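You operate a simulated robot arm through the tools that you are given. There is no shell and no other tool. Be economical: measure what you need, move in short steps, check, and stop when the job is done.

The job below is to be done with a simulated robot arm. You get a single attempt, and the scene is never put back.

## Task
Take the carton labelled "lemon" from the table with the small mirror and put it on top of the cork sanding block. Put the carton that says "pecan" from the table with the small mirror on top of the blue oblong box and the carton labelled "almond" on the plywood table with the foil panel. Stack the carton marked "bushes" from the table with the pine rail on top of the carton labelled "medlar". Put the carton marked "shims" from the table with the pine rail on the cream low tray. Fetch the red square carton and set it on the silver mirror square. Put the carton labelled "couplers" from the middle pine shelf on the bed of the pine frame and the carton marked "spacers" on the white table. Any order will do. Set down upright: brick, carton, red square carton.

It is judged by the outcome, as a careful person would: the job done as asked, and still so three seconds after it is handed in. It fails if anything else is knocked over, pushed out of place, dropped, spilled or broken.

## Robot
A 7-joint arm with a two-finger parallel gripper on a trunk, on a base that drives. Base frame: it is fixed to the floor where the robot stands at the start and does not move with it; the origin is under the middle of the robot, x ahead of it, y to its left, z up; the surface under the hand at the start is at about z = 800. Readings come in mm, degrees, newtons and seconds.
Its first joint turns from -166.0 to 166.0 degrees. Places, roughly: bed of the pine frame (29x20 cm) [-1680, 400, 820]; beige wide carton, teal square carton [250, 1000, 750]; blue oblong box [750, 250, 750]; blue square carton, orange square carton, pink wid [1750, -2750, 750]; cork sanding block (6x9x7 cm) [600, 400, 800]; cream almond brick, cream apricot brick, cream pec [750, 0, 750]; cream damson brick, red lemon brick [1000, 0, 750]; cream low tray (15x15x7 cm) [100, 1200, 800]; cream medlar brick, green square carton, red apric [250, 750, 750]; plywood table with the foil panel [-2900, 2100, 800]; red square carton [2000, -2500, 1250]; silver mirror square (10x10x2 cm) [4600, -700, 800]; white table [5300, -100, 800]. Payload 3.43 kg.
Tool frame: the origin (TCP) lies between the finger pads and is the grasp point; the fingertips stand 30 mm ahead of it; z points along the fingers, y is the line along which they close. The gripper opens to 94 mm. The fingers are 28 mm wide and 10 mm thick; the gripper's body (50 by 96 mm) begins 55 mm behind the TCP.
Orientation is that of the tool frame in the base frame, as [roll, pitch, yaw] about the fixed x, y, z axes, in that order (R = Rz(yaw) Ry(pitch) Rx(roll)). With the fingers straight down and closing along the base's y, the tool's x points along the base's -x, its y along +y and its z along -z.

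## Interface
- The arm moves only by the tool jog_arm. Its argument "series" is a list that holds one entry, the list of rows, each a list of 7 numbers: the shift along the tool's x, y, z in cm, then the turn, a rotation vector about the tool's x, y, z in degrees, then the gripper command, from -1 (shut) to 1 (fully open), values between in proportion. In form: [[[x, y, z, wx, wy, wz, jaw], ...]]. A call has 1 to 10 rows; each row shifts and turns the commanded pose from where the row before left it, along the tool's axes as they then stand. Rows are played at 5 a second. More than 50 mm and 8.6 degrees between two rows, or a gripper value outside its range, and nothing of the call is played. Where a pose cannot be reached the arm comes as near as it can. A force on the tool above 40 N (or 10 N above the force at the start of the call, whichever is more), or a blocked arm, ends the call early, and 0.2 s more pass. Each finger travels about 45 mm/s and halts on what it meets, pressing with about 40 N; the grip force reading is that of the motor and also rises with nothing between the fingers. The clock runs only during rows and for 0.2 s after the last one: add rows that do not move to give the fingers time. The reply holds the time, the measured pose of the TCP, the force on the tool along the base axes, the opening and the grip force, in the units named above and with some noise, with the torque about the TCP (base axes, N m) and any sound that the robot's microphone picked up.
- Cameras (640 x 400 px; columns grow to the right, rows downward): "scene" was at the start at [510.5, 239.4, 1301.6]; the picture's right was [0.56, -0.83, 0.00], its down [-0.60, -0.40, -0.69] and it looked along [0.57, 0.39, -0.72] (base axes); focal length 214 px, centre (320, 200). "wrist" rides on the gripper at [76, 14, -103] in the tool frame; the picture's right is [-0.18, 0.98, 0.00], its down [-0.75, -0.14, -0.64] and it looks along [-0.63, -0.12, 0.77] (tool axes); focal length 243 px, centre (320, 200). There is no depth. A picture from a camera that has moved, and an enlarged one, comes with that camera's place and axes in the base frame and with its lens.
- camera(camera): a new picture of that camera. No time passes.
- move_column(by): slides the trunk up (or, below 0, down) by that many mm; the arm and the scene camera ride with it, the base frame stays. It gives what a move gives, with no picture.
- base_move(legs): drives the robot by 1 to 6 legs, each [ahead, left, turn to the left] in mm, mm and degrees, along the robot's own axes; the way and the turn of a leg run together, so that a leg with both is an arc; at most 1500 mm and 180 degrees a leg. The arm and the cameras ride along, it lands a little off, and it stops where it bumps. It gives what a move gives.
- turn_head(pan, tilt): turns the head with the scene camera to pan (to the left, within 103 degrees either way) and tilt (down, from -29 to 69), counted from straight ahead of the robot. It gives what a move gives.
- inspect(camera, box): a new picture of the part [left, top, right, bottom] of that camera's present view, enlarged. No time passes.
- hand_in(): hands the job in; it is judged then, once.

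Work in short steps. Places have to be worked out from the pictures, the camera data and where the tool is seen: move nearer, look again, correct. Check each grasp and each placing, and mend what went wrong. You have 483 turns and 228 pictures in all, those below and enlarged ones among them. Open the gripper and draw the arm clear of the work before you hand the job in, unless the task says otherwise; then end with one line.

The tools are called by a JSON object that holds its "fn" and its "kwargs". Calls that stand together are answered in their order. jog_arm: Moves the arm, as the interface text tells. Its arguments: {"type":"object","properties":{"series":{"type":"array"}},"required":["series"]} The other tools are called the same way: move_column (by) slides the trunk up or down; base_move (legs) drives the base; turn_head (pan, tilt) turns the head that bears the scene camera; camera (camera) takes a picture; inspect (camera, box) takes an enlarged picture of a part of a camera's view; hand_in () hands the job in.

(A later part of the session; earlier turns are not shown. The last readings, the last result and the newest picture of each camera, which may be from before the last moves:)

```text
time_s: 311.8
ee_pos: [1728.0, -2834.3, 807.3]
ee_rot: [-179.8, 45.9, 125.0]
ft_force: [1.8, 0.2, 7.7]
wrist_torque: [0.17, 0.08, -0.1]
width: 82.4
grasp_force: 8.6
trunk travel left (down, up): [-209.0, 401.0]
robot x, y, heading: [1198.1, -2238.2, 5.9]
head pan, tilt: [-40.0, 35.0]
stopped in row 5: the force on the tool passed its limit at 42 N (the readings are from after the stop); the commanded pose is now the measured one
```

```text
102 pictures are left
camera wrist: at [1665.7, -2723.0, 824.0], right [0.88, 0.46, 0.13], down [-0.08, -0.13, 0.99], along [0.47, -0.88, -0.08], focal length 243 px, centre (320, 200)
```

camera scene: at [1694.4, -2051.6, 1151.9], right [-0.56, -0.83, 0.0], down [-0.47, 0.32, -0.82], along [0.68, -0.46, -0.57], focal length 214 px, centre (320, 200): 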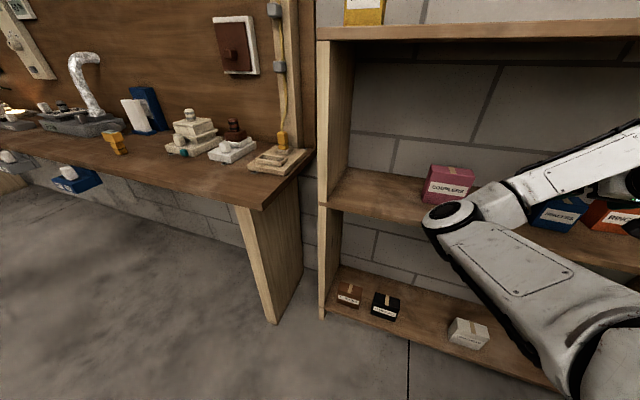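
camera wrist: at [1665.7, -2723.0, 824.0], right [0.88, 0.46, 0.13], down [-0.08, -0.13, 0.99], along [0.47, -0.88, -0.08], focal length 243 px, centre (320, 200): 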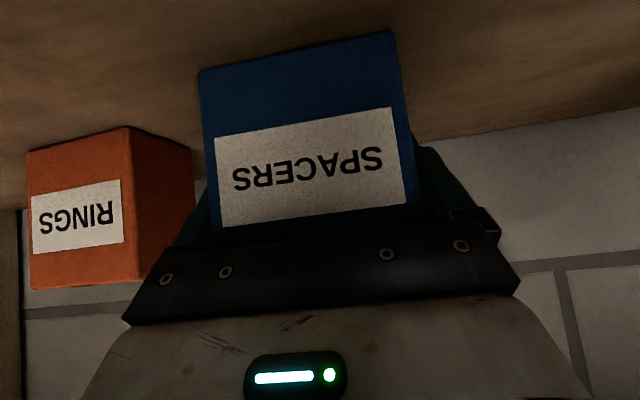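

Fingers have reached the carton sides (82 mm). Complete the grip.

{"fn": "jog_arm", "kwargs": {"series": [[[0, 0, 0, 0, 0, 0, -1], [0, 0, 0, 0, 0, 0, -1], [0, 0, 0, 0, 0, 0, -1]]]}}

```text
time_s: 312.6
ee_pos: [1727.1, -2834.4, 809.6]
ee_rot: [-179.8, 45.8, 125.0]
ft_force: [4.5, -2.0, 12.5]
wrist_torque: [0.03, -0.11, -0.05]
width: 81.9
grasp_force: 40.1
trunk travel left (down, up): [-209.0, 401.0]
robot x, y, heading: [1202.7, -2238.1, 5.7]
head pan, tilt: [-40.0, 35.0]
```

Gripped. Lift 6 cm and back the base out.

{"fn": "jog_arm", "kwargs": {"series": [[[-2.1, 0, -2.1, 0, 0, 0, -1], [-2.1, 0, -2.1, 0, 0, 0, -1], [0, 0, 0, 0, 0, 0, -1]]]}}

{"fn": "camera", "kwargs": {"camera": "wrist"}}

{"fn": "base_move", "kwargs": {"legs": [[-219, 393, 0]]}}

{"fn": "camera", "kwargs": {"camera": "scene"}}

```text
time_s: 313.4
ee_pos: [1724.8, -2834.5, 866.6]
ee_rot: [-179.7, 45.7, 125.0]
ft_force: [0.2, 0.8, -1.4]
wrist_torque: [0.0, 0.0, 0.03]
width: 82.1
grasp_force: 40.1
trunk travel left (down, up): [-209.0, 401.0]
robot x, y, heading: [1197.5, -2243.1, 5.7]
head pan, tilt: [-40.0, 35.0]
```

```text
101 pictures are left
camera wrist: at [1664.5, -2722.4, 882.2], right [0.88, 0.46, 0.13], down [-0.08, -0.14, 0.99], along [0.47, -0.88, -0.09], focal length 243 px, centre (320, 200)
```

wrist: 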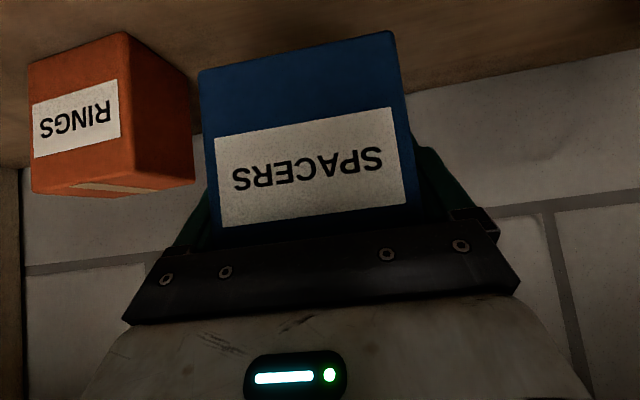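

```text
time_s: 316.2
ee_pos: [1466.3, -2461.7, 866.3]
ee_rot: [-179.7, 45.7, 125.0]
ft_force: [0.0, 0.1, -1.3]
wrist_torque: [-0.01, -0.01, -0.02]
width: 81.8
grasp_force: 40.3
trunk travel left (down, up): [-209.0, 401.0]
robot x, y, heading: [942.9, -1868.2, 5.7]
head pan, tilt: [-40.0, 35.0]
```

```text
100 pictures are left
camera scene: at [1435.6, -1680.3, 1151.9], right [-0.56, -0.83, 0.0], down [-0.47, 0.32, -0.82], along [0.68, -0.46, -0.57], focal length 214 px, centre (320, 200)
```

scene: 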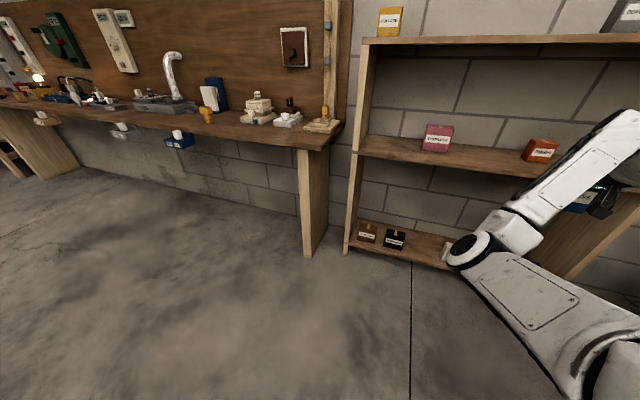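

SPACERS is out. Retract/raise the hand, then drive toward the white table along the corridor.

{"fn": "jog_arm", "kwargs": {"series": [[[3, 0, -3, 0, 0, 0, -1], [3, 0, -3, 0, 0, 0, -1], [3, 0, -3, 0, 0, 0, -1], [3, 0, -3, 0, 0, 0, -1], [-2.4, 0, -2.4, 0, 0, 0, -1], [-2.4, 0, -2.4, 0, 0, 0, -1], [-2.4, 0, -2.4, 0, 0, 0, -1], [0, 0, 0, 0, 0, 0, -1]]]}}

{"fn": "base_move", "kwargs": {"legs": [[1215, 696, 0], [1215, 696, 0]]}}

{"fn": "turn_head", "kwargs": {"pan": 10, "tilt": 15}}

{"fn": "camera", "kwargs": {"camera": "scene"}}

```text
time_s: 318.0
ee_pos: [1369.6, -2323.2, 967.3]
ee_rot: [-179.8, 45.6, 124.8]
ft_force: [0.1, 0.1, -1.2]
wrist_torque: [-0.03, 0.0, 0.01]
width: 81.7
grasp_force: 39.3
trunk travel left (down, up): [-209.0, 401.0]
robot x, y, heading: [941.2, -1866.9, 5.7]
head pan, tilt: [-40.0, 35.0]
```

```text
time_s: 331.5
ee_pos: [3654.4, -708.3, 966.6]
ee_rot: [-179.8, 45.6, 124.6]
ft_force: [0.9, 0.5, -0.3]
wrist_torque: [-0.01, -0.03, 0.01]
width: 81.7
grasp_force: 40.1
trunk travel left (down, up): [-209.0, 401.0]
robot x, y, heading: [3225.4, -250.0, 5.8]
head pan, tilt: [-40.0, 35.0]
```

```text
time_s: 332.7
ee_pos: [3654.3, -708.3, 966.8]
ee_rot: [-179.8, 45.8, 124.7]
ft_force: [0.9, 0.3, -1.3]
wrist_torque: [-0.01, 0.03, -0.01]
width: 81.8
grasp_force: 40.3
trunk travel left (down, up): [-209.0, 401.0]
robot x, y, heading: [3226.6, -253.5, 5.4]
head pan, tilt: [10.0, 15.0]
```

```text
99 pictures are left
camera scene: at [3740.5, 9.1, 1183.8], right [0.27, -0.96, 0.0], down [-0.25, -0.07, -0.97], along [0.93, 0.26, -0.26], focal length 214 px, centre (320, 200)
```

scene: 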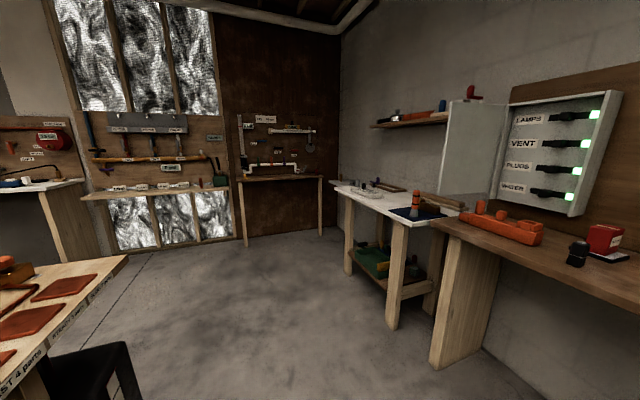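

{"fn": "base_move", "kwargs": {"legs": [[760, 283, 0], [760, 283, 0]]}}

{"fn": "turn_head", "kwargs": {"pan": -45, "tilt": 30}}

{"fn": "camera", "kwargs": {"camera": "scene"}}

```text
time_s: 341.0
ee_pos: [5113.7, -1.7, 966.5]
ee_rot: [-179.8, 45.7, 124.4]
ft_force: [0.2, -0.1, -1.6]
wrist_torque: [0.0, -0.01, 0.0]
width: 82.0
grasp_force: 39.6
trunk travel left (down, up): [-209.0, 401.0]
robot x, y, heading: [4690.9, 458.3, 5.6]
head pan, tilt: [10.0, 15.0]
```

```text
time_s: 342.2
ee_pos: [5113.4, -1.1, 967.1]
ee_rot: [-179.8, 45.7, 124.3]
ft_force: [-0.1, -0.2, -1.0]
wrist_torque: [-0.05, -0.01, 0.03]
width: 81.7
grasp_force: 40.3
trunk travel left (down, up): [-209.0, 401.0]
robot x, y, heading: [4688.5, 455.6, 5.2]
head pan, tilt: [-45.0, 30.0]
```

```text
98 pictures are left
camera scene: at [5182.7, 632.4, 1159.7], right [-0.64, -0.77, 0.0], down [-0.38, 0.32, -0.87], along [0.67, -0.55, -0.5], focal length 214 px, centre (320, 200)
```

scene: 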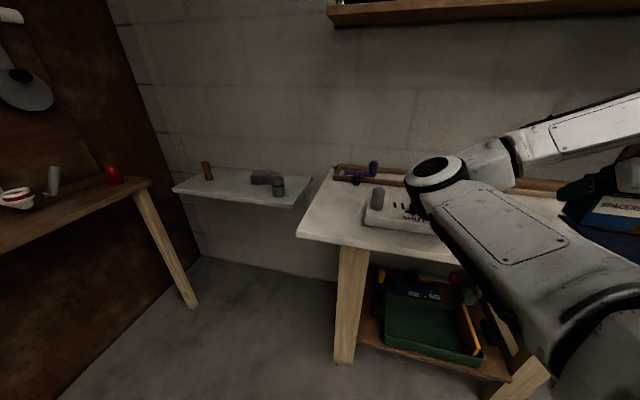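

Raise the trunk 150 mm for clearance and view the table with both cameras.

{"fn": "move_column", "kwargs": {"by": 150}}

{"fn": "turn_head", "kwargs": {"pan": -60, "tilt": 45}}

{"fn": "camera", "kwargs": {"camera": "scene"}}

{"fn": "camera", "kwargs": {"camera": "wrist"}}

```text
time_s: 344.0
ee_pos: [5113.4, -2.1, 1117.3]
ee_rot: [-179.8, 45.7, 124.3]
ft_force: [0.2, -0.4, -0.9]
wrist_torque: [0.0, -0.02, 0.01]
width: 81.8
grasp_force: 40.1
trunk travel left (down, up): [-359.0, 251.0]
robot x, y, heading: [4690.7, 456.4, 5.0]
head pan, tilt: [-45.0, 30.0]
```

```text
time_s: 344.7
ee_pos: [5113.2, -2.3, 1117.6]
ee_rot: [-179.8, 45.6, 124.3]
ft_force: [-1.1, 0.5, -1.4]
wrist_torque: [-0.02, 0.01, -0.01]
width: 81.8
grasp_force: 40.3
trunk travel left (down, up): [-359.0, 251.0]
robot x, y, heading: [4685.6, 456.3, 5.3]
head pan, tilt: [-60.0, 45.0]
```

```text
97 pictures are left
camera scene: at [5160.1, 623.7, 1287.1], right [-0.82, -0.58, 0.0], down [-0.41, 0.58, -0.71], along [0.41, -0.58, -0.71], focal length 214 px, centre (320, 200)
```

scene: 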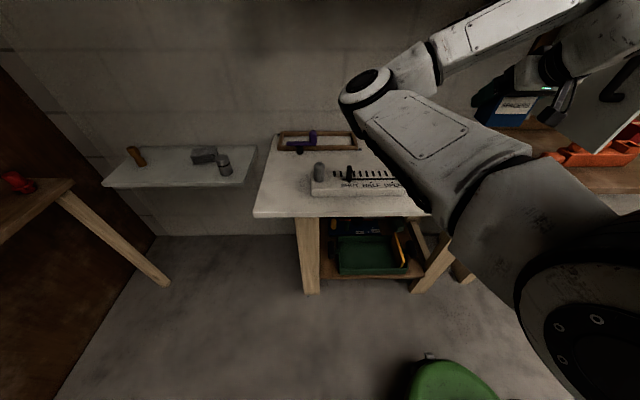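

```text
96 pictures are left
camera wrist: at [5052.8, 110.0, 1132.4], right [0.89, 0.45, 0.13], down [-0.08, -0.13, 0.99], along [0.46, -0.88, -0.08], focal length 243 px, centre (320, 200)
```

wrist: 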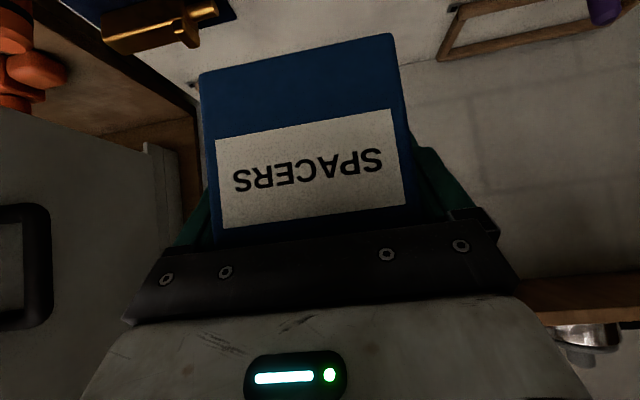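

{"fn": "turn_head", "kwargs": {"pan": -95, "tilt": 35}}

{"fn": "camera", "kwargs": {"camera": "scene"}}

{"fn": "inspect", "kwargs": {"camera": "wrist", "box": [80, 0, 640, 110]}}

```text
time_s: 345.8
ee_pos: [5112.4, -1.4, 1116.9]
ee_rot: [-179.8, 45.8, 124.3]
ft_force: [0.3, -0.2, -1.1]
wrist_torque: [-0.04, -0.01, -0.03]
width: 81.8
grasp_force: 40.0
trunk travel left (down, up): [-359.0, 251.0]
robot x, y, heading: [4688.8, 459.6, 5.2]
head pan, tilt: [-95.0, 35.0]
```

```text
95 pictures are left
camera scene: at [5113.5, 602.1, 1301.9], right [-1.0, 0.0, 0.0], down [0.0, 0.57, -0.82], along [0.0, -0.82, -0.57], focal length 214 px, centre (320, 200)
```

scene: 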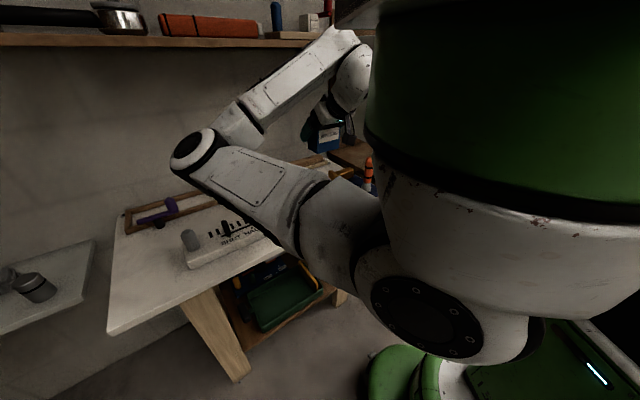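

```text
1.14 times, centred on (360, 55) of wrist
camera zoom: at [5052.8, 110.0, 1132.4], right [0.89, 0.45, 0.13], down [-0.08, -0.13, 0.99], along [0.46, -0.88, -0.08], focal length 277 px, centre (274, 366)
```

zoom: 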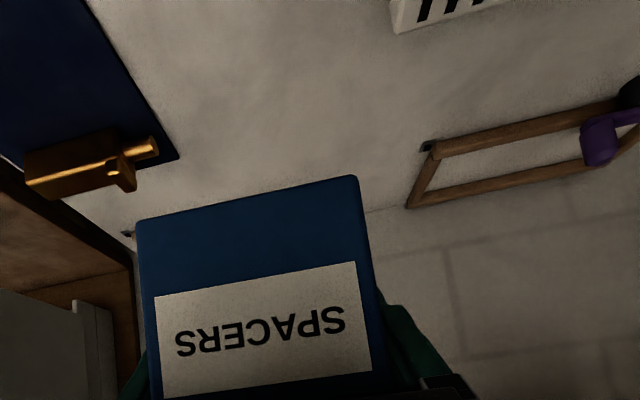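

Free area between the navy mat and keyboard: target n≈4175, s≈-3080. Extend the hand forward 115 mm and descend partway, then check elbow.

{"fn": "jog_arm", "kwargs": {"series": [[[-2.7, 0.3, 2.7, 0, 0, 0, -1], [-2.7, 0.3, 2.7, 0, 0, 0, -1], [-2.7, 0.3, 2.7, 0, 0, 0, -1], [2.83, 0, 2.83, 0, 0, 0, -1], [2.83, 0, 2.83, 0, 0, 0, -1], [2.83, 0, 2.83, 0, 0, 0, -1], [0, 0, 0, 0, 0, 0, -1]]]}}

{"fn": "turn_head", "kwargs": {"pan": -60, "tilt": 45}}

{"fn": "camera", "kwargs": {"camera": "scene"}}

{"fn": "camera", "kwargs": {"camera": "wrist"}}

```text
time_s: 347.4
ee_pos: [5186.0, -93.1, 998.1]
ee_rot: [-179.8, 45.7, 124.3]
ft_force: [-0.2, 0.4, -1.3]
wrist_torque: [0.02, -0.01, 0.0]
width: 81.6
grasp_force: 40.0
trunk travel left (down, up): [-359.0, 251.0]
robot x, y, heading: [4687.5, 456.9, 5.1]
head pan, tilt: [-95.0, 35.0]
```

```text
time_s: 348.4
ee_pos: [5185.7, -92.7, 997.6]
ee_rot: [-179.7, 45.7, 124.3]
ft_force: [-0.6, -0.3, -1.6]
wrist_torque: [0.02, 0.0, -0.02]
width: 81.6
grasp_force: 39.8
trunk travel left (down, up): [-359.0, 251.0]
robot x, y, heading: [4689.0, 457.2, 5.1]
head pan, tilt: [-60.0, 45.0]
```

```text
93 pictures are left
camera scene: at [5160.0, 623.7, 1287.1], right [-0.82, -0.58, 0.0], down [-0.41, 0.58, -0.71], along [0.41, -0.58, -0.71], focal length 214 px, centre (320, 200)
```

scene: 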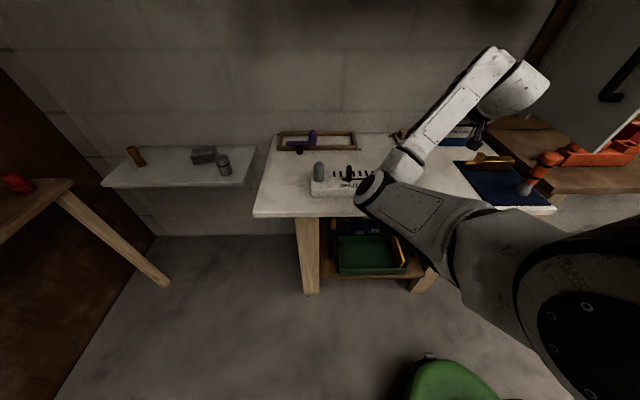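

```text
92 pictures are left
camera wrist: at [5125.5, 19.0, 1013.5], right [0.89, 0.45, 0.13], down [-0.08, -0.13, 0.99], along [0.46, -0.88, -0.08], focal length 243 px, centre (320, 200)
```

wrist: 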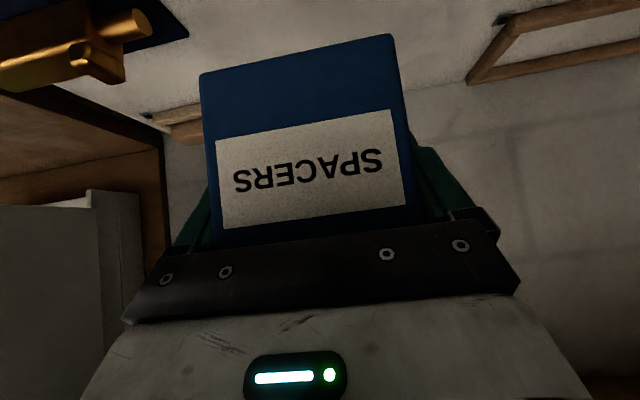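

{"fn": "inspect", "kwargs": {"camera": "scene", "box": [300, 120, 480, 230]}}

```text
3.56 times, centred on (390, 175) of scene
camera zoom: at [5160.0, 623.7, 1287.1], right [-0.82, -0.58, 0.0], down [-0.41, 0.58, -0.71], along [0.41, -0.58, -0.71], focal length 763 px, centre (71, 289)
```

zoom: 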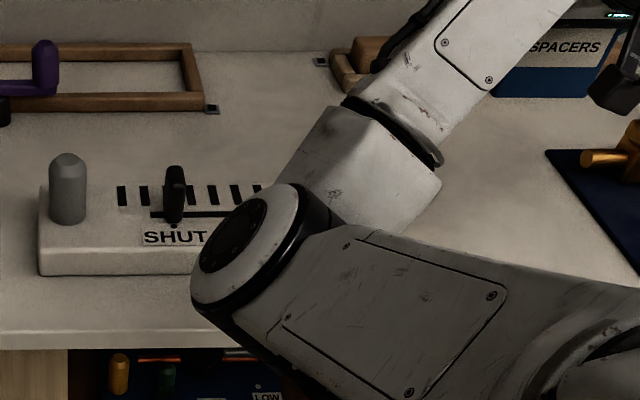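

The elbow would get too low over the table's front edge. Move the base back 120 mm and re-extend the hand forward so the elbow is off the table.

{"fn": "base_move", "kwargs": {"legs": [[-61, 103, 0]]}}

{"fn": "jog_arm", "kwargs": {"series": [[[-2.75, 0, 2.75, 0, 0, 0, -1], [-2.75, 0, 2.75, 0, 0, 0, -1], [-2.75, 0, 2.75, 0, 0, 0, -1], [0, 0, 0, 0, 0, 0, -1]]]}}

{"fn": "camera", "kwargs": {"camera": "scene"}}

```text
time_s: 349.6
ee_pos: [5116.1, 5.5, 998.4]
ee_rot: [-179.9, 45.7, 124.4]
ft_force: [-0.7, -0.6, -1.1]
wrist_torque: [0.0, -0.01, 0.0]
width: 82.0
grasp_force: 40.3
trunk travel left (down, up): [-359.0, 251.0]
robot x, y, heading: [4617.7, 558.1, 4.9]
head pan, tilt: [-60.0, 45.0]
```

```text
time_s: 350.6
ee_pos: [5181.2, -91.3, 999.2]
ee_rot: [-179.8, 45.7, 124.4]
ft_force: [0.8, -0.2, -1.3]
wrist_torque: [-0.02, -0.03, 0.0]
width: 81.8
grasp_force: 39.7
trunk travel left (down, up): [-359.0, 251.0]
robot x, y, heading: [4618.3, 555.5, 5.0]
head pan, tilt: [-60.0, 45.0]
```

```text
90 pictures are left
camera scene: at [5089.3, 722.4, 1287.1], right [-0.82, -0.58, 0.0], down [-0.41, 0.58, -0.71], along [0.41, -0.58, -0.71], focal length 214 px, centre (320, 200)
```

scene: 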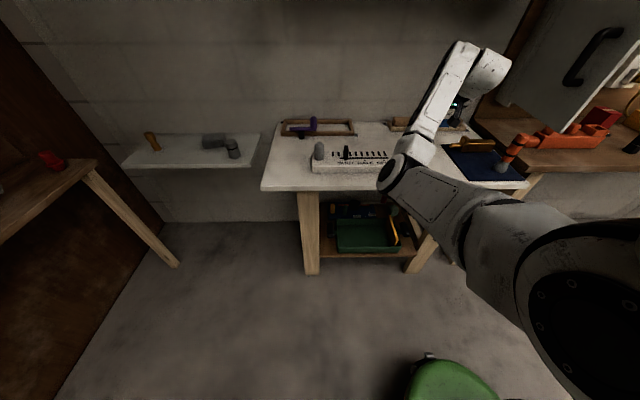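

{"fn": "jog_arm", "kwargs": {"series": [[[2.6, 0, 2.6, 0, 0, 0, -1], [2.6, 0, 2.6, 0, 0, 0, -1], [2.4, 0, 2.4, 0, 0, 0, -1], [0, 0, 0, 0, 0, 0, -1]]]}}

{"fn": "camera", "kwargs": {"camera": "scene"}}

{"fn": "camera", "kwargs": {"camera": "wrist"}}

```text
time_s: 351.6
ee_pos: [5182.2, -92.0, 892.0]
ee_rot: [-179.8, 45.7, 124.3]
ft_force: [-1.1, -0.7, -0.6]
wrist_torque: [0.01, -0.05, -0.02]
width: 81.8
grasp_force: 40.1
trunk travel left (down, up): [-359.0, 251.0]
robot x, y, heading: [4617.6, 556.2, 5.2]
head pan, tilt: [-60.0, 45.0]
```

```text
89 pictures are left
camera scene: at [5089.3, 722.4, 1287.1], right [-0.82, -0.58, 0.0], down [-0.41, 0.58, -0.71], along [0.41, -0.58, -0.71], focal length 214 px, centre (320, 200)
```

scene: 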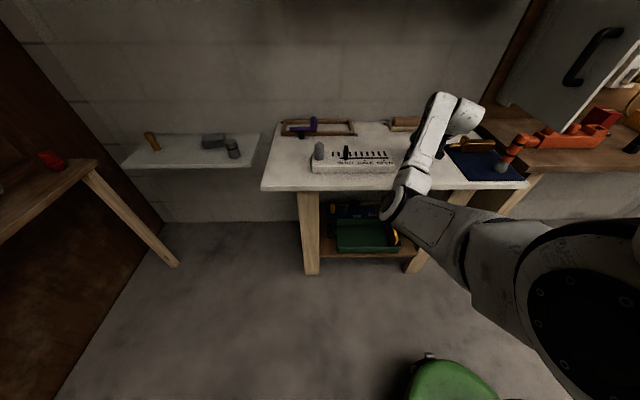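

```text
88 pictures are left
camera wrist: at [5121.8, 19.8, 907.5], right [0.89, 0.45, 0.13], down [-0.08, -0.13, 0.99], along [0.46, -0.88, -0.08], focal length 243 px, centre (320, 200)
```

wrist: 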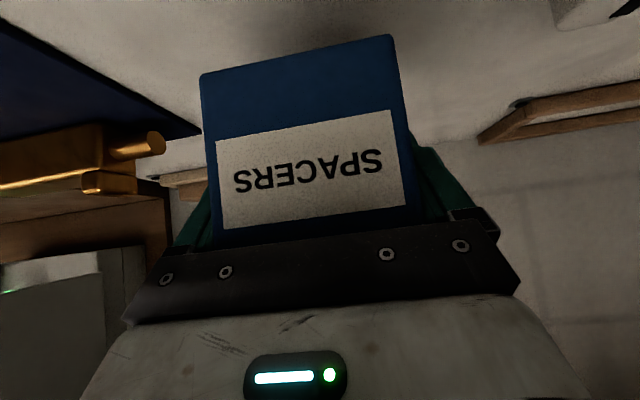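

Elbow is clear in front of the table edge. Lower to contact.

{"fn": "jog_arm", "kwargs": {"series": [[[1, 0, 1, 0, 0, 0, -1], [0.5, 0, 0.5, 0, 0, 0, -1], [0.2, 0, 0.2, 0, 0, 0, -1], [0.2, 0, 0.2, 0, 0, 0, -1], [0.2, 0, 0.2, 0, 0, 0, -1], [0, 0, 0, 0, 0, 0, -1]]]}}

```text
time_s: 353.0
ee_pos: [5181.1, -93.0, 863.5]
ee_rot: [-179.8, 45.7, 124.2]
ft_force: [0.1, -0.2, -1.8]
wrist_torque: [-0.02, -0.01, 0.01]
width: 81.7
grasp_force: 39.7
trunk travel left (down, up): [-359.0, 251.0]
robot x, y, heading: [4618.4, 553.9, 5.1]
head pan, tilt: [-60.0, 45.0]
```

{"fn": "jog_arm", "kwargs": {"series": [[[0.2, 0, 0.2, 0, 0, 0, -1], [0.2, 0, 0.2, 0, 0, 0, -1], [0.15, 0, 0.15, 0, 0, 0, -1], [0.15, 0, 0.15, 0, 0, 0, -1], [0, 0, 0, 0, 0, 0, -1]]]}}

```text
time_s: 354.2
ee_pos: [5181.8, -91.9, 851.5]
ee_rot: [-179.8, 45.6, 124.4]
ft_force: [-0.6, 0.5, -1.4]
wrist_torque: [0.03, 0.0, -0.02]
width: 81.8
grasp_force: 39.7
trunk travel left (down, up): [-359.0, 251.0]
robot x, y, heading: [4617.6, 557.4, 5.3]
head pan, tilt: [-60.0, 45.0]
```

Still free; continue.

{"fn": "jog_arm", "kwargs": {"series": [[[0.2, 0, 0.2, 0, 0, 0, -1], [0.15, 0, 0.15, 0, 0, 0, -1], [0.15, 0, 0.15, 0, 0, 0, -1], [0, 0, 0, 0, 0, 0, -1]]]}}

{"fn": "inspect", "kwargs": {"camera": "wrist", "box": [100, 0, 540, 220]}}

```text
time_s: 355.2
ee_pos: [5182.4, -93.6, 848.4]
ee_rot: [-179.8, 46.0, 124.3]
ft_force: [-0.7, 2.0, 16.7]
wrist_torque: [1.03, -0.08, -0.03]
width: 81.8
grasp_force: 40.0
trunk travel left (down, up): [-359.0, 251.0]
robot x, y, heading: [4622.3, 554.8, 5.3]
head pan, tilt: [-60.0, 45.0]
```

```text
1.45 times, centred on (320, 110) of wrist
camera zoom: at [5121.9, 19.0, 863.1], right [0.89, 0.45, 0.13], down [-0.08, -0.13, 0.99], along [0.46, -0.89, -0.08], focal length 353 px, centre (320, 331)
```

zoom: 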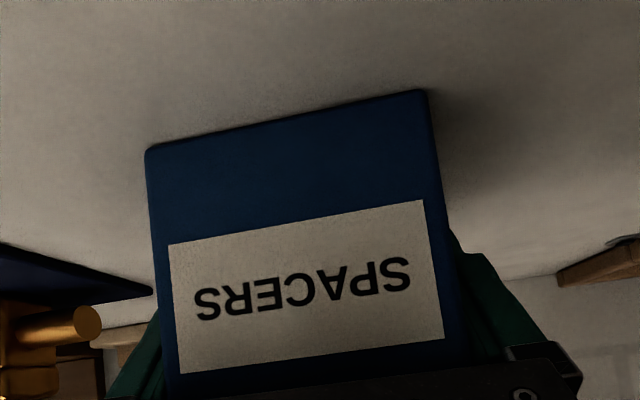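

Contact at the front-bottom edge first (tiny tilt). Lower 1.5 mm more and release.

{"fn": "jog_arm", "kwargs": {"series": [[[0.1, 0, 0.1, 0, 0, 0, -1], [0, 0, 0, 0, 0, 0, 0.8], [0, 0, 0, 0, 0, 0, 0.9], [0, 0, 0, 0, 0, 0, 1], [0, 0, 0, 0, 0, 0, 1], [0, 0, -4, 0, 0, 0, 1], [0, 0, -4.5, 0, 0, 0, 1], [0, 0, -4.5, 0, 0, 0, 1], [-2, 0, -4, 0, 0, 0, 1]]]}}

{"fn": "camera", "kwargs": {"camera": "wrist"}}

```text
time_s: 357.2
ee_pos: [5120.4, -3.4, 977.3]
ee_rot: [-179.9, 45.7, 124.3]
ft_force: [0.2, 0.0, -0.5]
wrist_torque: [0.03, 0.05, 0.0]
width: 93.8
grasp_force: 0.0
trunk travel left (down, up): [-359.0, 251.0]
robot x, y, heading: [4619.8, 556.5, 5.3]
head pan, tilt: [-60.0, 45.0]
```

```text
86 pictures are left
camera wrist: at [5060.6, 108.4, 993.6], right [0.89, 0.45, 0.13], down [-0.08, -0.13, 0.99], along [0.46, -0.88, -0.09], focal length 243 px, centre (320, 200)
```

wrist: 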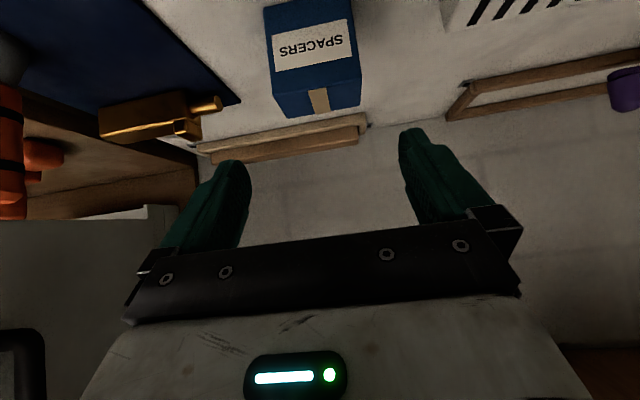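

SPACERS stands on the white table. For COUPLERS I've worked out that a vertical hand (wrist top ≈280 mm above TCP) fits under the top board, closing front-to-back. Back away, untilt, and yaw the tool by −91°.

{"fn": "base_move", "kwargs": {"legs": [[-152, 259, 0]]}}

{"fn": "jog_arm", "kwargs": {"series": [[[0, 0, 0, 0, 7.6, 0, 1], [0, 0, 0, 0, 7.6, 0, 1], [0, 0, 0, 0, 7.6, 0, 1], [0, 0, 0, 0, 7.6, 0, 1], [0, 0, 0, 0, 7.6, 0, 1], [0, 0, 0, 0, 7.6, 0, 1], [0, 0, 0, 0, 0, -8, 1], [0, 0, 0, 0, 0, -8, 1], [0, 0, 0, 0, 0, -8, 1], [0, 0, 0, 0, 0, -8, 1]]]}}

{"fn": "jog_arm", "kwargs": {"series": [[[0, 0, 0, 0, 0, -8.5, 1], [0, 0, 0, 0, 0, -8.5, 1], [0, 0, 0, 0, 0, -8.5, 1], [0, 0, 0, 0, 0, -8.5, 1], [0, 0, 0, 0, 0, -8.5, 1], [0, 0, 0, 0, 0, -8.5, 1], [0, 0, 0, 0, 0, -8.5, 1], [0, 0, 0, 0, 0, 0, 1]]]}}

```text
time_s: 359.2
ee_pos: [4946.2, 239.9, 978.9]
ee_rot: [-179.9, 45.7, 124.5]
ft_force: [0.0, -1.0, -0.2]
wrist_torque: [0.0, -0.03, -0.02]
width: 94.1
grasp_force: 0.1
trunk travel left (down, up): [-359.0, 251.0]
robot x, y, heading: [4440.6, 798.5, 5.6]
head pan, tilt: [-60.0, 45.0]
```

```text
time_s: 361.4
ee_pos: [4945.3, 238.7, 978.3]
ee_rot: [-179.9, 0.0, 156.4]
ft_force: [0.8, 1.5, -0.4]
wrist_torque: [0.0, 0.0, -0.04]
width: 94.1
grasp_force: 0.0
trunk travel left (down, up): [-359.0, 251.0]
robot x, y, heading: [4445.8, 799.1, 5.5]
head pan, tilt: [-60.0, 45.0]
```

```text
time_s: 363.2
ee_pos: [4945.1, 238.8, 976.7]
ee_rot: [180.0, -0.1, -144.1]
ft_force: [0.3, 1.9, 0.4]
wrist_torque: [-0.02, 0.02, -0.01]
width: 94.1
grasp_force: 0.1
trunk travel left (down, up): [-359.0, 251.0]
robot x, y, heading: [4443.2, 799.6, 5.3]
head pan, tilt: [-60.0, 45.0]
```

{"fn": "base_move", "kwargs": {"legs": [[-230, -371, 0], [-1084, -631, 0], [-1084, -631, 0]]}}

{"fn": "turn_head", "kwargs": {"pan": -90, "tilt": 15}}

{"fn": "camera", "kwargs": {"camera": "scene"}}

```text
time_s: 377.8
ee_pos: [2710.5, -1614.7, 976.1]
ee_rot: [-179.8, -0.1, -144.3]
ft_force: [-0.6, -0.1, -0.6]
wrist_torque: [0.01, -0.03, 0.0]
width: 93.9
grasp_force: 0.1
trunk travel left (down, up): [-359.0, 251.0]
robot x, y, heading: [2209.7, -1052.4, 5.0]
head pan, tilt: [-60.0, 45.0]
```

```text
time_s: 378.7
ee_pos: [2712.1, -1614.5, 977.5]
ee_rot: [-179.9, -0.1, -144.3]
ft_force: [-0.1, -0.5, -0.6]
wrist_torque: [-0.01, 0.01, 0.01]
width: 93.9
grasp_force: 0.0
trunk travel left (down, up): [-359.0, 251.0]
robot x, y, heading: [2208.9, -1052.4, 5.1]
head pan, tilt: [-90.0, 15.0]
```

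```text
85 pictures are left
camera scene: at [2641.9, -914.9, 1333.8], right [-1.0, -0.09, 0.0], down [-0.02, 0.26, -0.97], along [0.09, -0.96, -0.26], focal length 214 px, centre (320, 200)
```

scene: 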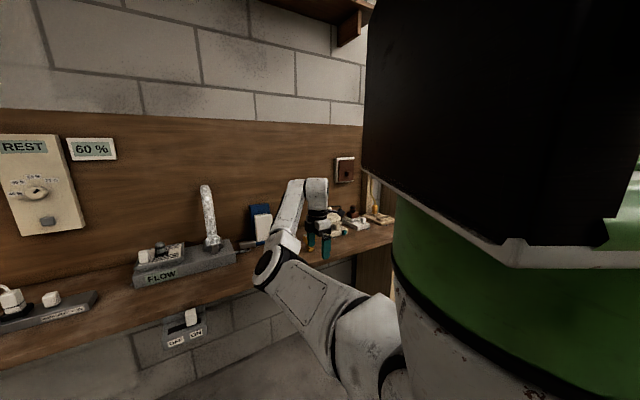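

{"fn": "base_move", "kwargs": {"legs": [[-1083, -630, 0]]}}

{"fn": "turn_head", "kwargs": {"pan": -45, "tilt": 25}}

{"fn": "camera", "kwargs": {"camera": "scene"}}

{"fn": "camera", "kwargs": {"camera": "wrist"}}

```text
time_s: 385.0
ee_pos: [1685.0, -2342.7, 978.0]
ee_rot: [-179.9, -0.1, -144.6]
ft_force: [0.1, 0.2, -0.3]
wrist_torque: [0.02, 0.0, 0.02]
width: 93.8
grasp_force: 0.1
trunk travel left (down, up): [-359.0, 251.0]
robot x, y, heading: [1186.4, -1779.4, 4.8]
head pan, tilt: [-90.0, 15.0]
```

```text
time_s: 386.1
ee_pos: [1686.9, -2344.1, 978.1]
ee_rot: [-179.9, -0.2, -144.5]
ft_force: [-0.2, -0.3, 0.0]
wrist_torque: [0.01, -0.01, -0.01]
width: 93.9
grasp_force: 0.0
trunk travel left (down, up): [-359.0, 251.0]
robot x, y, heading: [1185.4, -1782.3, 4.9]
head pan, tilt: [-45.0, 25.0]
```

```text
84 pictures are left
camera scene: at [1681.9, -1608.8, 1317.7], right [-0.64, -0.76, 0.0], down [-0.32, 0.27, -0.91], along [0.69, -0.58, -0.42], focal length 214 px, centre (320, 200)
```

scene: 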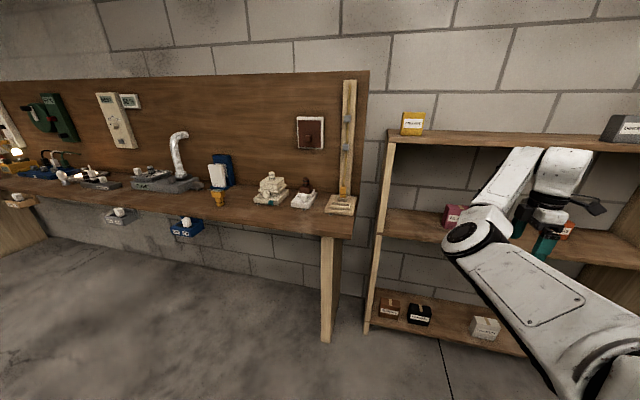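

```text
83 pictures are left
camera wrist: at [1614.9, -2375.7, 1079.0], right [-0.42, 0.91, 0.0], down [0.7, 0.32, 0.64], along [0.58, 0.27, -0.77], focal length 243 px, centre (320, 200)
```

wrist: 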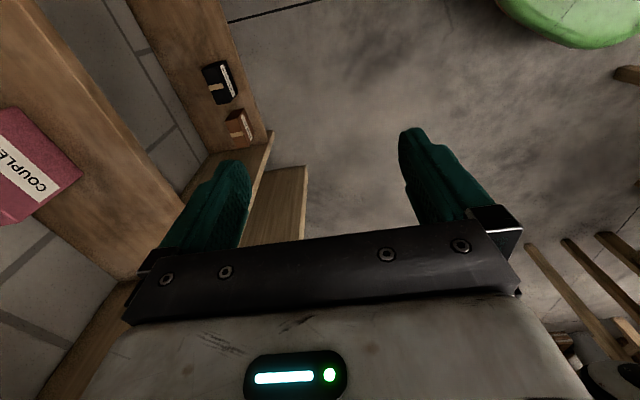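

Hand is in front of the shelf. Extend the arm 150 mm toward the shelf and lower to z≈835 (still outside), to see where the elbow goes.

{"fn": "jog_arm", "kwargs": {"series": [[[0, -4, 2.5, 0, 0, 0, 1], [0, -4, 2.5, 0, 0, 0, 1], [0, -4, 2.5, 0, 0, 0, 1], [0, -3, 3, 0, 0, 0, 1], [0, 0, 3.8, 0, 0, 0, 1], [0, 0, 0, 0, 0, 0, 1]]]}}

{"fn": "camera", "kwargs": {"camera": "scene"}}

```text
time_s: 387.6
ee_pos: [1737.7, -2418.3, 885.0]
ee_rot: [-179.8, -0.1, -144.5]
ft_force: [0.2, -0.2, 0.5]
wrist_torque: [-0.03, -0.02, -0.02]
width: 93.9
grasp_force: 0.1
out of reach, approached as far as the arm can: row 3, 4
trunk travel left (down, up): [-359.0, 251.0]
robot x, y, heading: [1188.3, -1780.3, 5.0]
head pan, tilt: [-45.0, 25.0]
```

```text
82 pictures are left
camera scene: at [1681.9, -1608.7, 1317.7], right [-0.64, -0.77, 0.0], down [-0.32, 0.27, -0.91], along [0.69, -0.58, -0.42], focal length 214 px, centre (320, 200)
```

scene: 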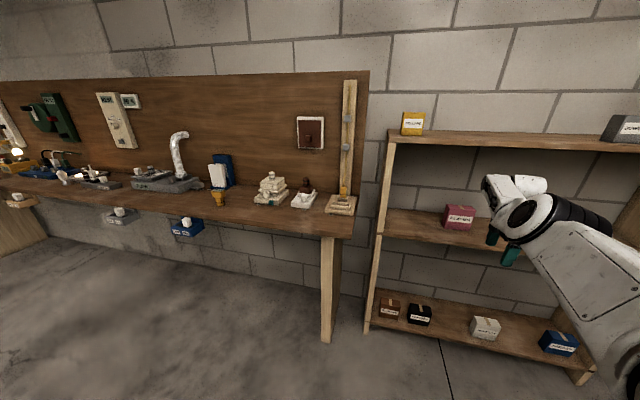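

Arm nearly straight already; raising the trunk makes the arm level and extends the reach. Raise 150 mm, lower the hand to ~835 and extend.

{"fn": "move_column", "kwargs": {"by": 150}}

{"fn": "jog_arm", "kwargs": {"series": [[[0, 0, 4.5, 0, 0, 0, 1], [0, 0, 4.5, 0, 0, 0, 1], [0, 0, 4.5, 0, 0, 0, 1], [0, 0, 4.5, 0, 0, 0, 1], [0, -2, 2, 0, 0, 0, 1], [0, -3, 0, 0, 0, 0, 1], [0, -3, 0, 0, 0, 0, 1], [0, 0, 0, 0, 0, 0, 1]]]}}

{"fn": "camera", "kwargs": {"camera": "scene"}}

{"fn": "camera", "kwargs": {"camera": "wrist"}}

```text
time_s: 389.3
ee_pos: [1738.2, -2416.9, 1033.4]
ee_rot: [-179.9, 0.0, -144.6]
ft_force: [-0.4, -0.6, 0.3]
wrist_torque: [-0.01, 0.0, -0.02]
width: 94.0
grasp_force: 0.0
trunk travel left (down, up): [-509.0, 101.0]
robot x, y, heading: [1185.9, -1779.5, 4.8]
head pan, tilt: [-45.0, 25.0]
```

```text
time_s: 391.1
ee_pos: [1737.0, -2398.1, 886.2]
ee_rot: [-179.9, -0.1, -144.6]
ft_force: [0.3, 0.1, 0.6]
wrist_torque: [0.02, 0.0, 0.01]
width: 94.1
grasp_force: 0.0
out of reach, approached as far as the arm can: row 2, 3, 4, 5, 6, 7
trunk travel left (down, up): [-509.0, 101.0]
robot x, y, heading: [1188.4, -1779.2, 4.8]
head pan, tilt: [-45.0, 25.0]
```

```text
81 pictures are left
camera scene: at [1681.9, -1608.7, 1467.6], right [-0.64, -0.77, 0.0], down [-0.32, 0.27, -0.91], along [0.69, -0.58, -0.42], focal length 214 px, centre (320, 200)
```

scene: 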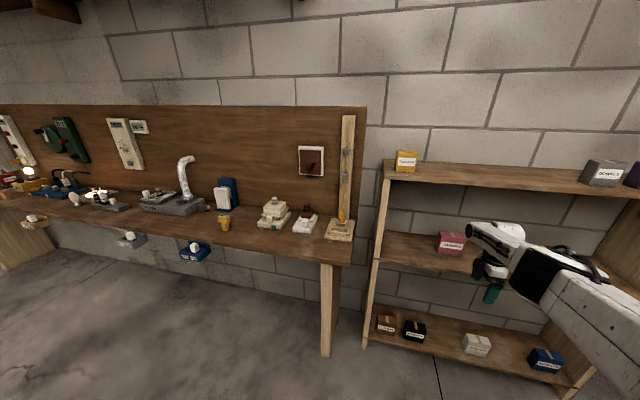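

```text
80 pictures are left
camera wrist: at [1666.1, -2430.2, 988.7], right [-0.42, 0.91, 0.0], down [0.7, 0.32, 0.64], along [0.58, 0.27, -0.77], focal length 243 px, centre (320, 200)
```

wrist: 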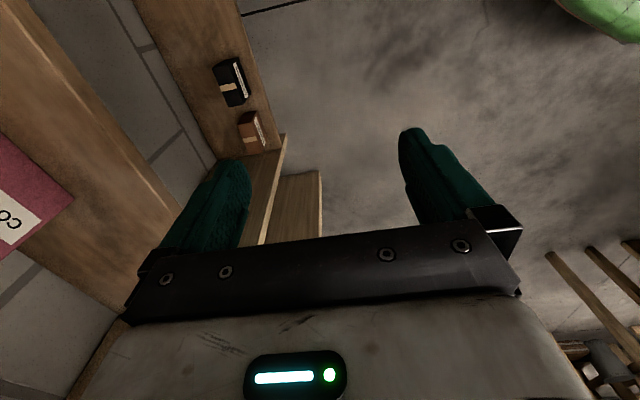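

Reach is limited to the robot's right side, so I'll bring the hand more to the front, then turn the base 35° right to face the shelf more squarely.

{"fn": "jog_arm", "kwargs": {"series": [[[-3.87, 2.51, 0, 0, 0, 0, 1], [-3.87, 2.51, 0, 0, 0, 0, 1], [-3.87, 2.51, 0, 0, 0, 0, 1], [-3.87, 2.51, 0, 0, 0, 0, 1], [-3.87, 2.51, 0, 0, 0, 0, 1], [-3.87, 2.51, 0, 0, 0, 0, 1], [-3.87, 2.51, 0, 0, 0, 0, 1], [-3.87, 2.51, 0, 0, 0, 0, 1], [-3.87, 2.51, 0, 0, 0, 0, 1], [-3.87, 2.51, 0, 0, 0, 0, 1]]]}}

{"fn": "base_move", "kwargs": {"legs": [[0, 0, -35]]}}

{"fn": "jog_arm", "kwargs": {"series": [[[0, 0, 0, 0, 0, -8.5, 1], [0, 0, 0, 0, 0, -8.5, 1], [0, 0, 0, 0, 0, -8.5, 1], [0, 0, 0, 0, 0, -8.5, 1], [0, 0, 0, 0, 0, 0, 1]]]}}

```text
time_s: 393.3
ee_pos: [1907.0, -1967.5, 886.6]
ee_rot: [-179.8, -0.2, -144.7]
ft_force: [-0.1, -0.2, -0.6]
wrist_torque: [-0.02, 0.0, 0.02]
width: 93.9
grasp_force: 0.1
trunk travel left (down, up): [-509.0, 101.0]
robot x, y, heading: [1188.3, -1783.5, 4.7]
head pan, tilt: [-45.0, 25.0]
```

```text
time_s: 395.4
ee_pos: [1665.4, -2351.5, 886.2]
ee_rot: [-179.9, -0.2, -180.0]
ft_force: [-0.3, -0.1, -0.4]
wrist_torque: [0.02, 0.02, -0.01]
width: 93.9
grasp_force: 0.0
trunk travel left (down, up): [-509.0, 101.0]
robot x, y, heading: [1184.5, -1784.1, -30.4]
head pan, tilt: [-45.0, 25.0]
```

```text
time_s: 396.6
ee_pos: [1665.1, -2351.6, 887.2]
ee_rot: [-180.0, -0.1, -145.9]
ft_force: [-0.5, -0.1, -0.3]
wrist_torque: [0.02, 0.01, -0.04]
width: 94.2
grasp_force: 0.1
trunk travel left (down, up): [-509.0, 101.0]
robot x, y, heading: [1182.7, -1778.6, -30.5]
head pan, tilt: [-45.0, 25.0]
```

Orientation holds. Extend and lower to ~830 to test reach.

{"fn": "jog_arm", "kwargs": {"series": [[[0, -4, 1.5, 0, 0, 0, 1], [0, -4, 1.5, 0, 0, 0, 1], [0, -4, 1.4, 0, 0, 0, 1], [0, -3, 1.3, 0, 0, 0, 1], [0, 0, 0, 0, 0, -1.4, 1]]]}}

{"fn": "turn_head", "kwargs": {"pan": -20, "tilt": 30}}

{"fn": "camera", "kwargs": {"camera": "scene"}}

```text
time_s: 397.8
ee_pos: [1749.4, -2476.4, 828.6]
ee_rot: [-180.0, -0.2, -144.6]
ft_force: [-0.3, 0.6, -0.4]
wrist_torque: [-0.01, 0.0, 0.04]
width: 94.0
grasp_force: 0.1
trunk travel left (down, up): [-509.0, 101.0]
robot x, y, heading: [1185.1, -1781.2, -30.6]
head pan, tilt: [-45.0, 25.0]
```

```text
time_s: 398.7
ee_pos: [1749.7, -2477.0, 827.9]
ee_rot: [180.0, -0.1, -144.5]
ft_force: [0.7, -0.2, -0.2]
wrist_torque: [-0.03, 0.0, 0.0]
width: 94.1
grasp_force: 0.1
trunk travel left (down, up): [-509.0, 101.0]
robot x, y, heading: [1187.1, -1777.9, -30.5]
head pan, tilt: [-20.0, 30.0]
```

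```text
79 pictures are left
camera scene: at [1725.1, -1908.1, 1459.6], right [-0.77, -0.64, 0.0], down [-0.32, 0.39, -0.87], along [0.55, -0.67, -0.5], focal length 214 px, centre (320, 200)
```

scene: 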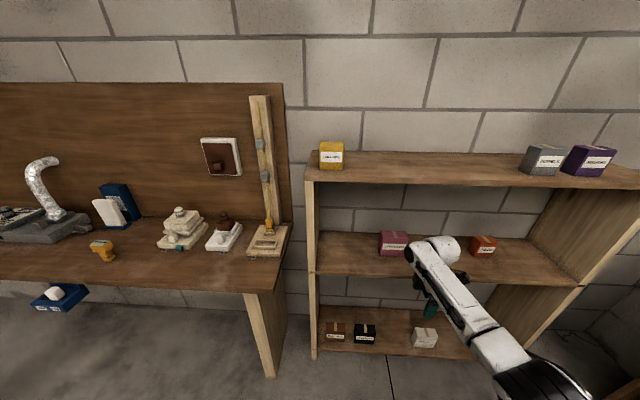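

Ideal posture: arm nearly straight, elbow out of the way. Now move the base toward the shelf (hand offset ~85 mm right of the carton), in two steps.

{"fn": "base_move", "kwargs": {"legs": [[118, -99, 0]]}}

{"fn": "camera", "kwargs": {"camera": "wrist"}}

{"fn": "inspect", "kwargs": {"camera": "scene", "box": [290, 120, 640, 400]}}

```text
time_s: 400.1
ee_pos: [1801.0, -2620.7, 829.3]
ee_rot: [180.0, -0.2, -144.6]
ft_force: [-0.8, -0.7, 0.1]
wrist_torque: [-0.04, -0.02, -0.04]
width: 94.2
grasp_force: 0.0
trunk travel left (down, up): [-509.0, 101.0]
robot x, y, heading: [1239.0, -1922.6, -30.7]
head pan, tilt: [-20.0, 30.0]
```

```text
78 pictures are left
camera wrist: at [1729.9, -2653.8, 930.2], right [-0.42, 0.91, 0.0], down [0.7, 0.32, 0.64], along [0.58, 0.27, -0.77], focal length 243 px, centre (320, 200)
```

wrist: 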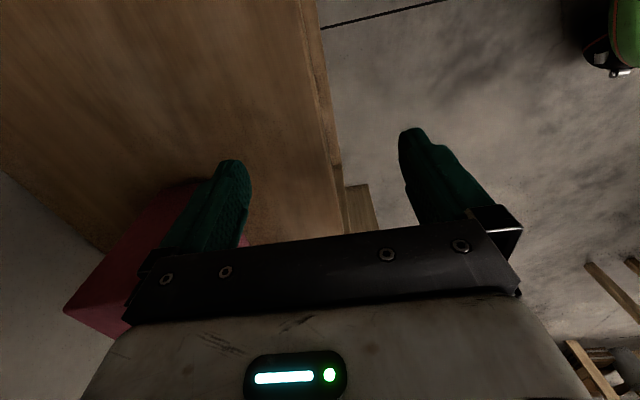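

```text
1.43 times, centred on (465, 260) of scene
camera zoom: at [1777.5, -2052.3, 1459.7], right [-0.77, -0.64, 0.0], down [-0.32, 0.39, -0.87], along [0.55, -0.67, -0.5], focal length 306 px, centre (113, 114)
```

zoom: 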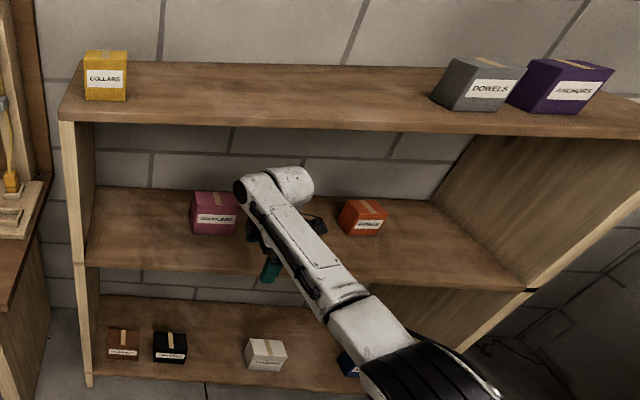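

Next: shift 43 mm right, then 148 mm into the shelf.

{"fn": "base_move", "kwargs": {"legs": [[-18, -39, 0], [135, -60, 0]]}}

{"fn": "camera", "kwargs": {"camera": "wrist"}}

{"fn": "inspect", "kwargs": {"camera": "scene", "box": [290, 100, 640, 380]}}

```text
time_s: 401.9
ee_pos: [1851.3, -2764.9, 828.5]
ee_rot: [179.9, -0.1, -144.6]
ft_force: [-0.1, -0.3, 0.5]
wrist_torque: [-0.02, 0.0, 0.02]
width: 93.9
grasp_force: 0.1
trunk travel left (down, up): [-509.0, 101.0]
robot x, y, heading: [1287.5, -2068.2, -30.5]
head pan, tilt: [-20.0, 30.0]
```

```text
76 pictures are left
camera wrist: at [1780.0, -2798.1, 930.1], right [-0.42, 0.91, 0.0], down [0.7, 0.32, 0.64], along [0.58, 0.27, -0.77], focal length 243 px, centre (320, 200)
```

wrist: 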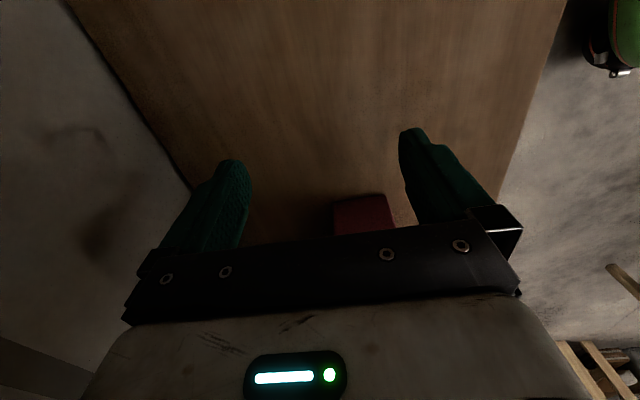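

```text
1.43 times, centred on (465, 240) of scene
camera zoom: at [1827.5, -2196.7, 1459.7], right [-0.77, -0.64, 0.0], down [-0.32, 0.39, -0.87], along [0.55, -0.67, -0.5], focal length 306 px, centre (113, 143)
```

zoom: 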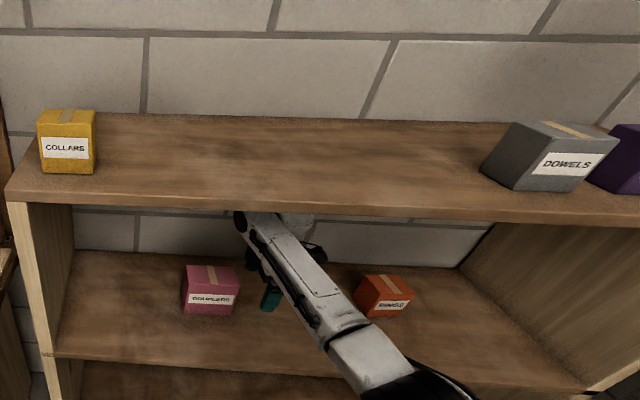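

Inside the shelf without contact. The carton's depth centre is s≈-3304, so shift 23 mm back, then slide 105 mm left so the fingers straddle it.

{"fn": "jog_arm", "kwargs": {"series": [[[0, 2.3, 0, 0, 0, 0, 1], [-3.5, 0, 0, 0, 0, 0, 1], [0, 0, 0, 0, 0, 0, 1]]]}}

{"fn": "camera", "kwargs": {"camera": "wrist"}}

```text
time_s: 402.7
ee_pos: [1866.4, -2726.0, 826.7]
ee_rot: [-180.0, -0.2, -144.6]
ft_force: [-0.1, 0.1, 0.1]
wrist_torque: [0.0, -0.02, 0.01]
width: 94.1
grasp_force: 0.0
trunk travel left (down, up): [-509.0, 101.0]
robot x, y, heading: [1292.0, -2069.4, -30.7]
head pan, tilt: [-20.0, 30.0]
```

```text
74 pictures are left
camera wrist: at [1794.8, -2758.0, 928.8], right [-0.42, 0.91, 0.0], down [0.7, 0.32, 0.64], along [0.58, 0.27, -0.77], focal length 243 px, centre (320, 200)
```

wrist: 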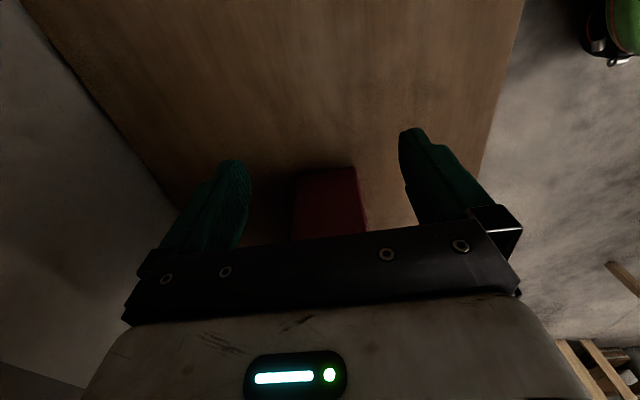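

Carton is centred between the fingers. Slide on 70 mm.

{"fn": "jog_arm", "kwargs": {"series": [[[-2.5, 0, 0, 0, 0, 0, 1], [-2.5, 0, 0, 0, 0, 0, 1], [-2, 0, 0, 0, 0, 0, 1], [0, 0, 0, 0, 0, 0, 1]]]}}

{"fn": "camera", "kwargs": {"camera": "wrist"}}

{"fn": "inspect", "kwargs": {"camera": "scene", "box": [370, 150, 550, 330]}}

```text
time_s: 403.7
ee_pos: [1923.7, -2685.5, 827.9]
ee_rot: [179.8, -0.1, -144.6]
ft_force: [0.0, 0.3, -0.3]
wrist_torque: [0.01, 0.02, 0.04]
width: 93.8
grasp_force: 0.0
trunk travel left (down, up): [-509.0, 101.0]
robot x, y, heading: [1286.6, -2074.5, -30.5]
head pan, tilt: [-20.0, 30.0]
```

```text
73 pictures are left
camera wrist: at [1852.6, -2718.1, 929.3], right [-0.42, 0.91, 0.0], down [0.7, 0.32, 0.64], along [0.58, 0.27, -0.77], focal length 243 px, centre (320, 200)
```

wrist: 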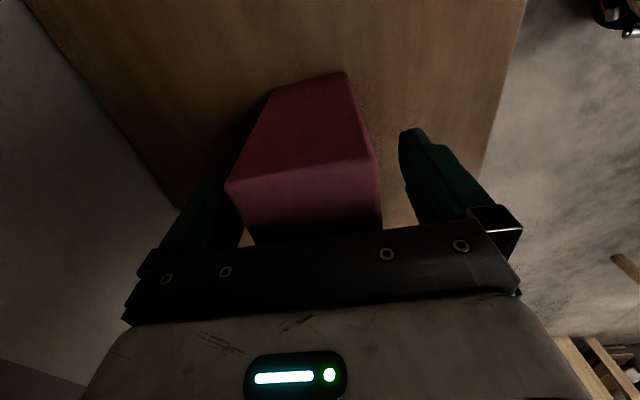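

```text
2.22 times, centred on (460, 240) of scene
camera zoom: at [1827.6, -2196.7, 1459.6], right [-0.77, -0.64, 0.0], down [-0.32, 0.39, -0.87], along [0.55, -0.67, -0.5], focal length 477 px, centre (9, 111)
```

zoom: 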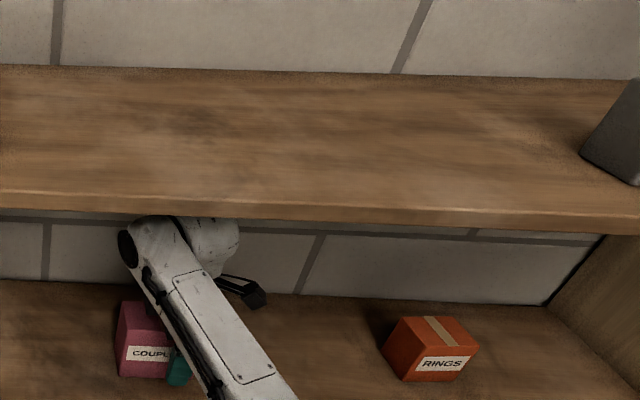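

Fingers straddle COUPLERS well. Close the gripper.

{"fn": "jog_arm", "kwargs": {"series": [[[0, 0, 0, 0, 0, 0, 0.4], [0, 0, 0, 0, 0, 0, -0.3], [0, 0, 0, 0, 0, 0, -1], [0, 0, 0, 0, 0, 0, -1], [0, 0, 0, 0, 0, 0, -1]]]}}

```text
time_s: 404.9
ee_pos: [1923.6, -2685.2, 827.7]
ee_rot: [179.9, 0.0, -144.6]
ft_force: [0.1, 0.4, 0.0]
wrist_torque: [0.0, 0.0, 0.08]
width: 54.1
grasp_force: 40.5
trunk travel left (down, up): [-509.0, 101.0]
robot x, y, heading: [1285.1, -2072.6, -30.3]
head pan, tilt: [-20.0, 30.0]
```

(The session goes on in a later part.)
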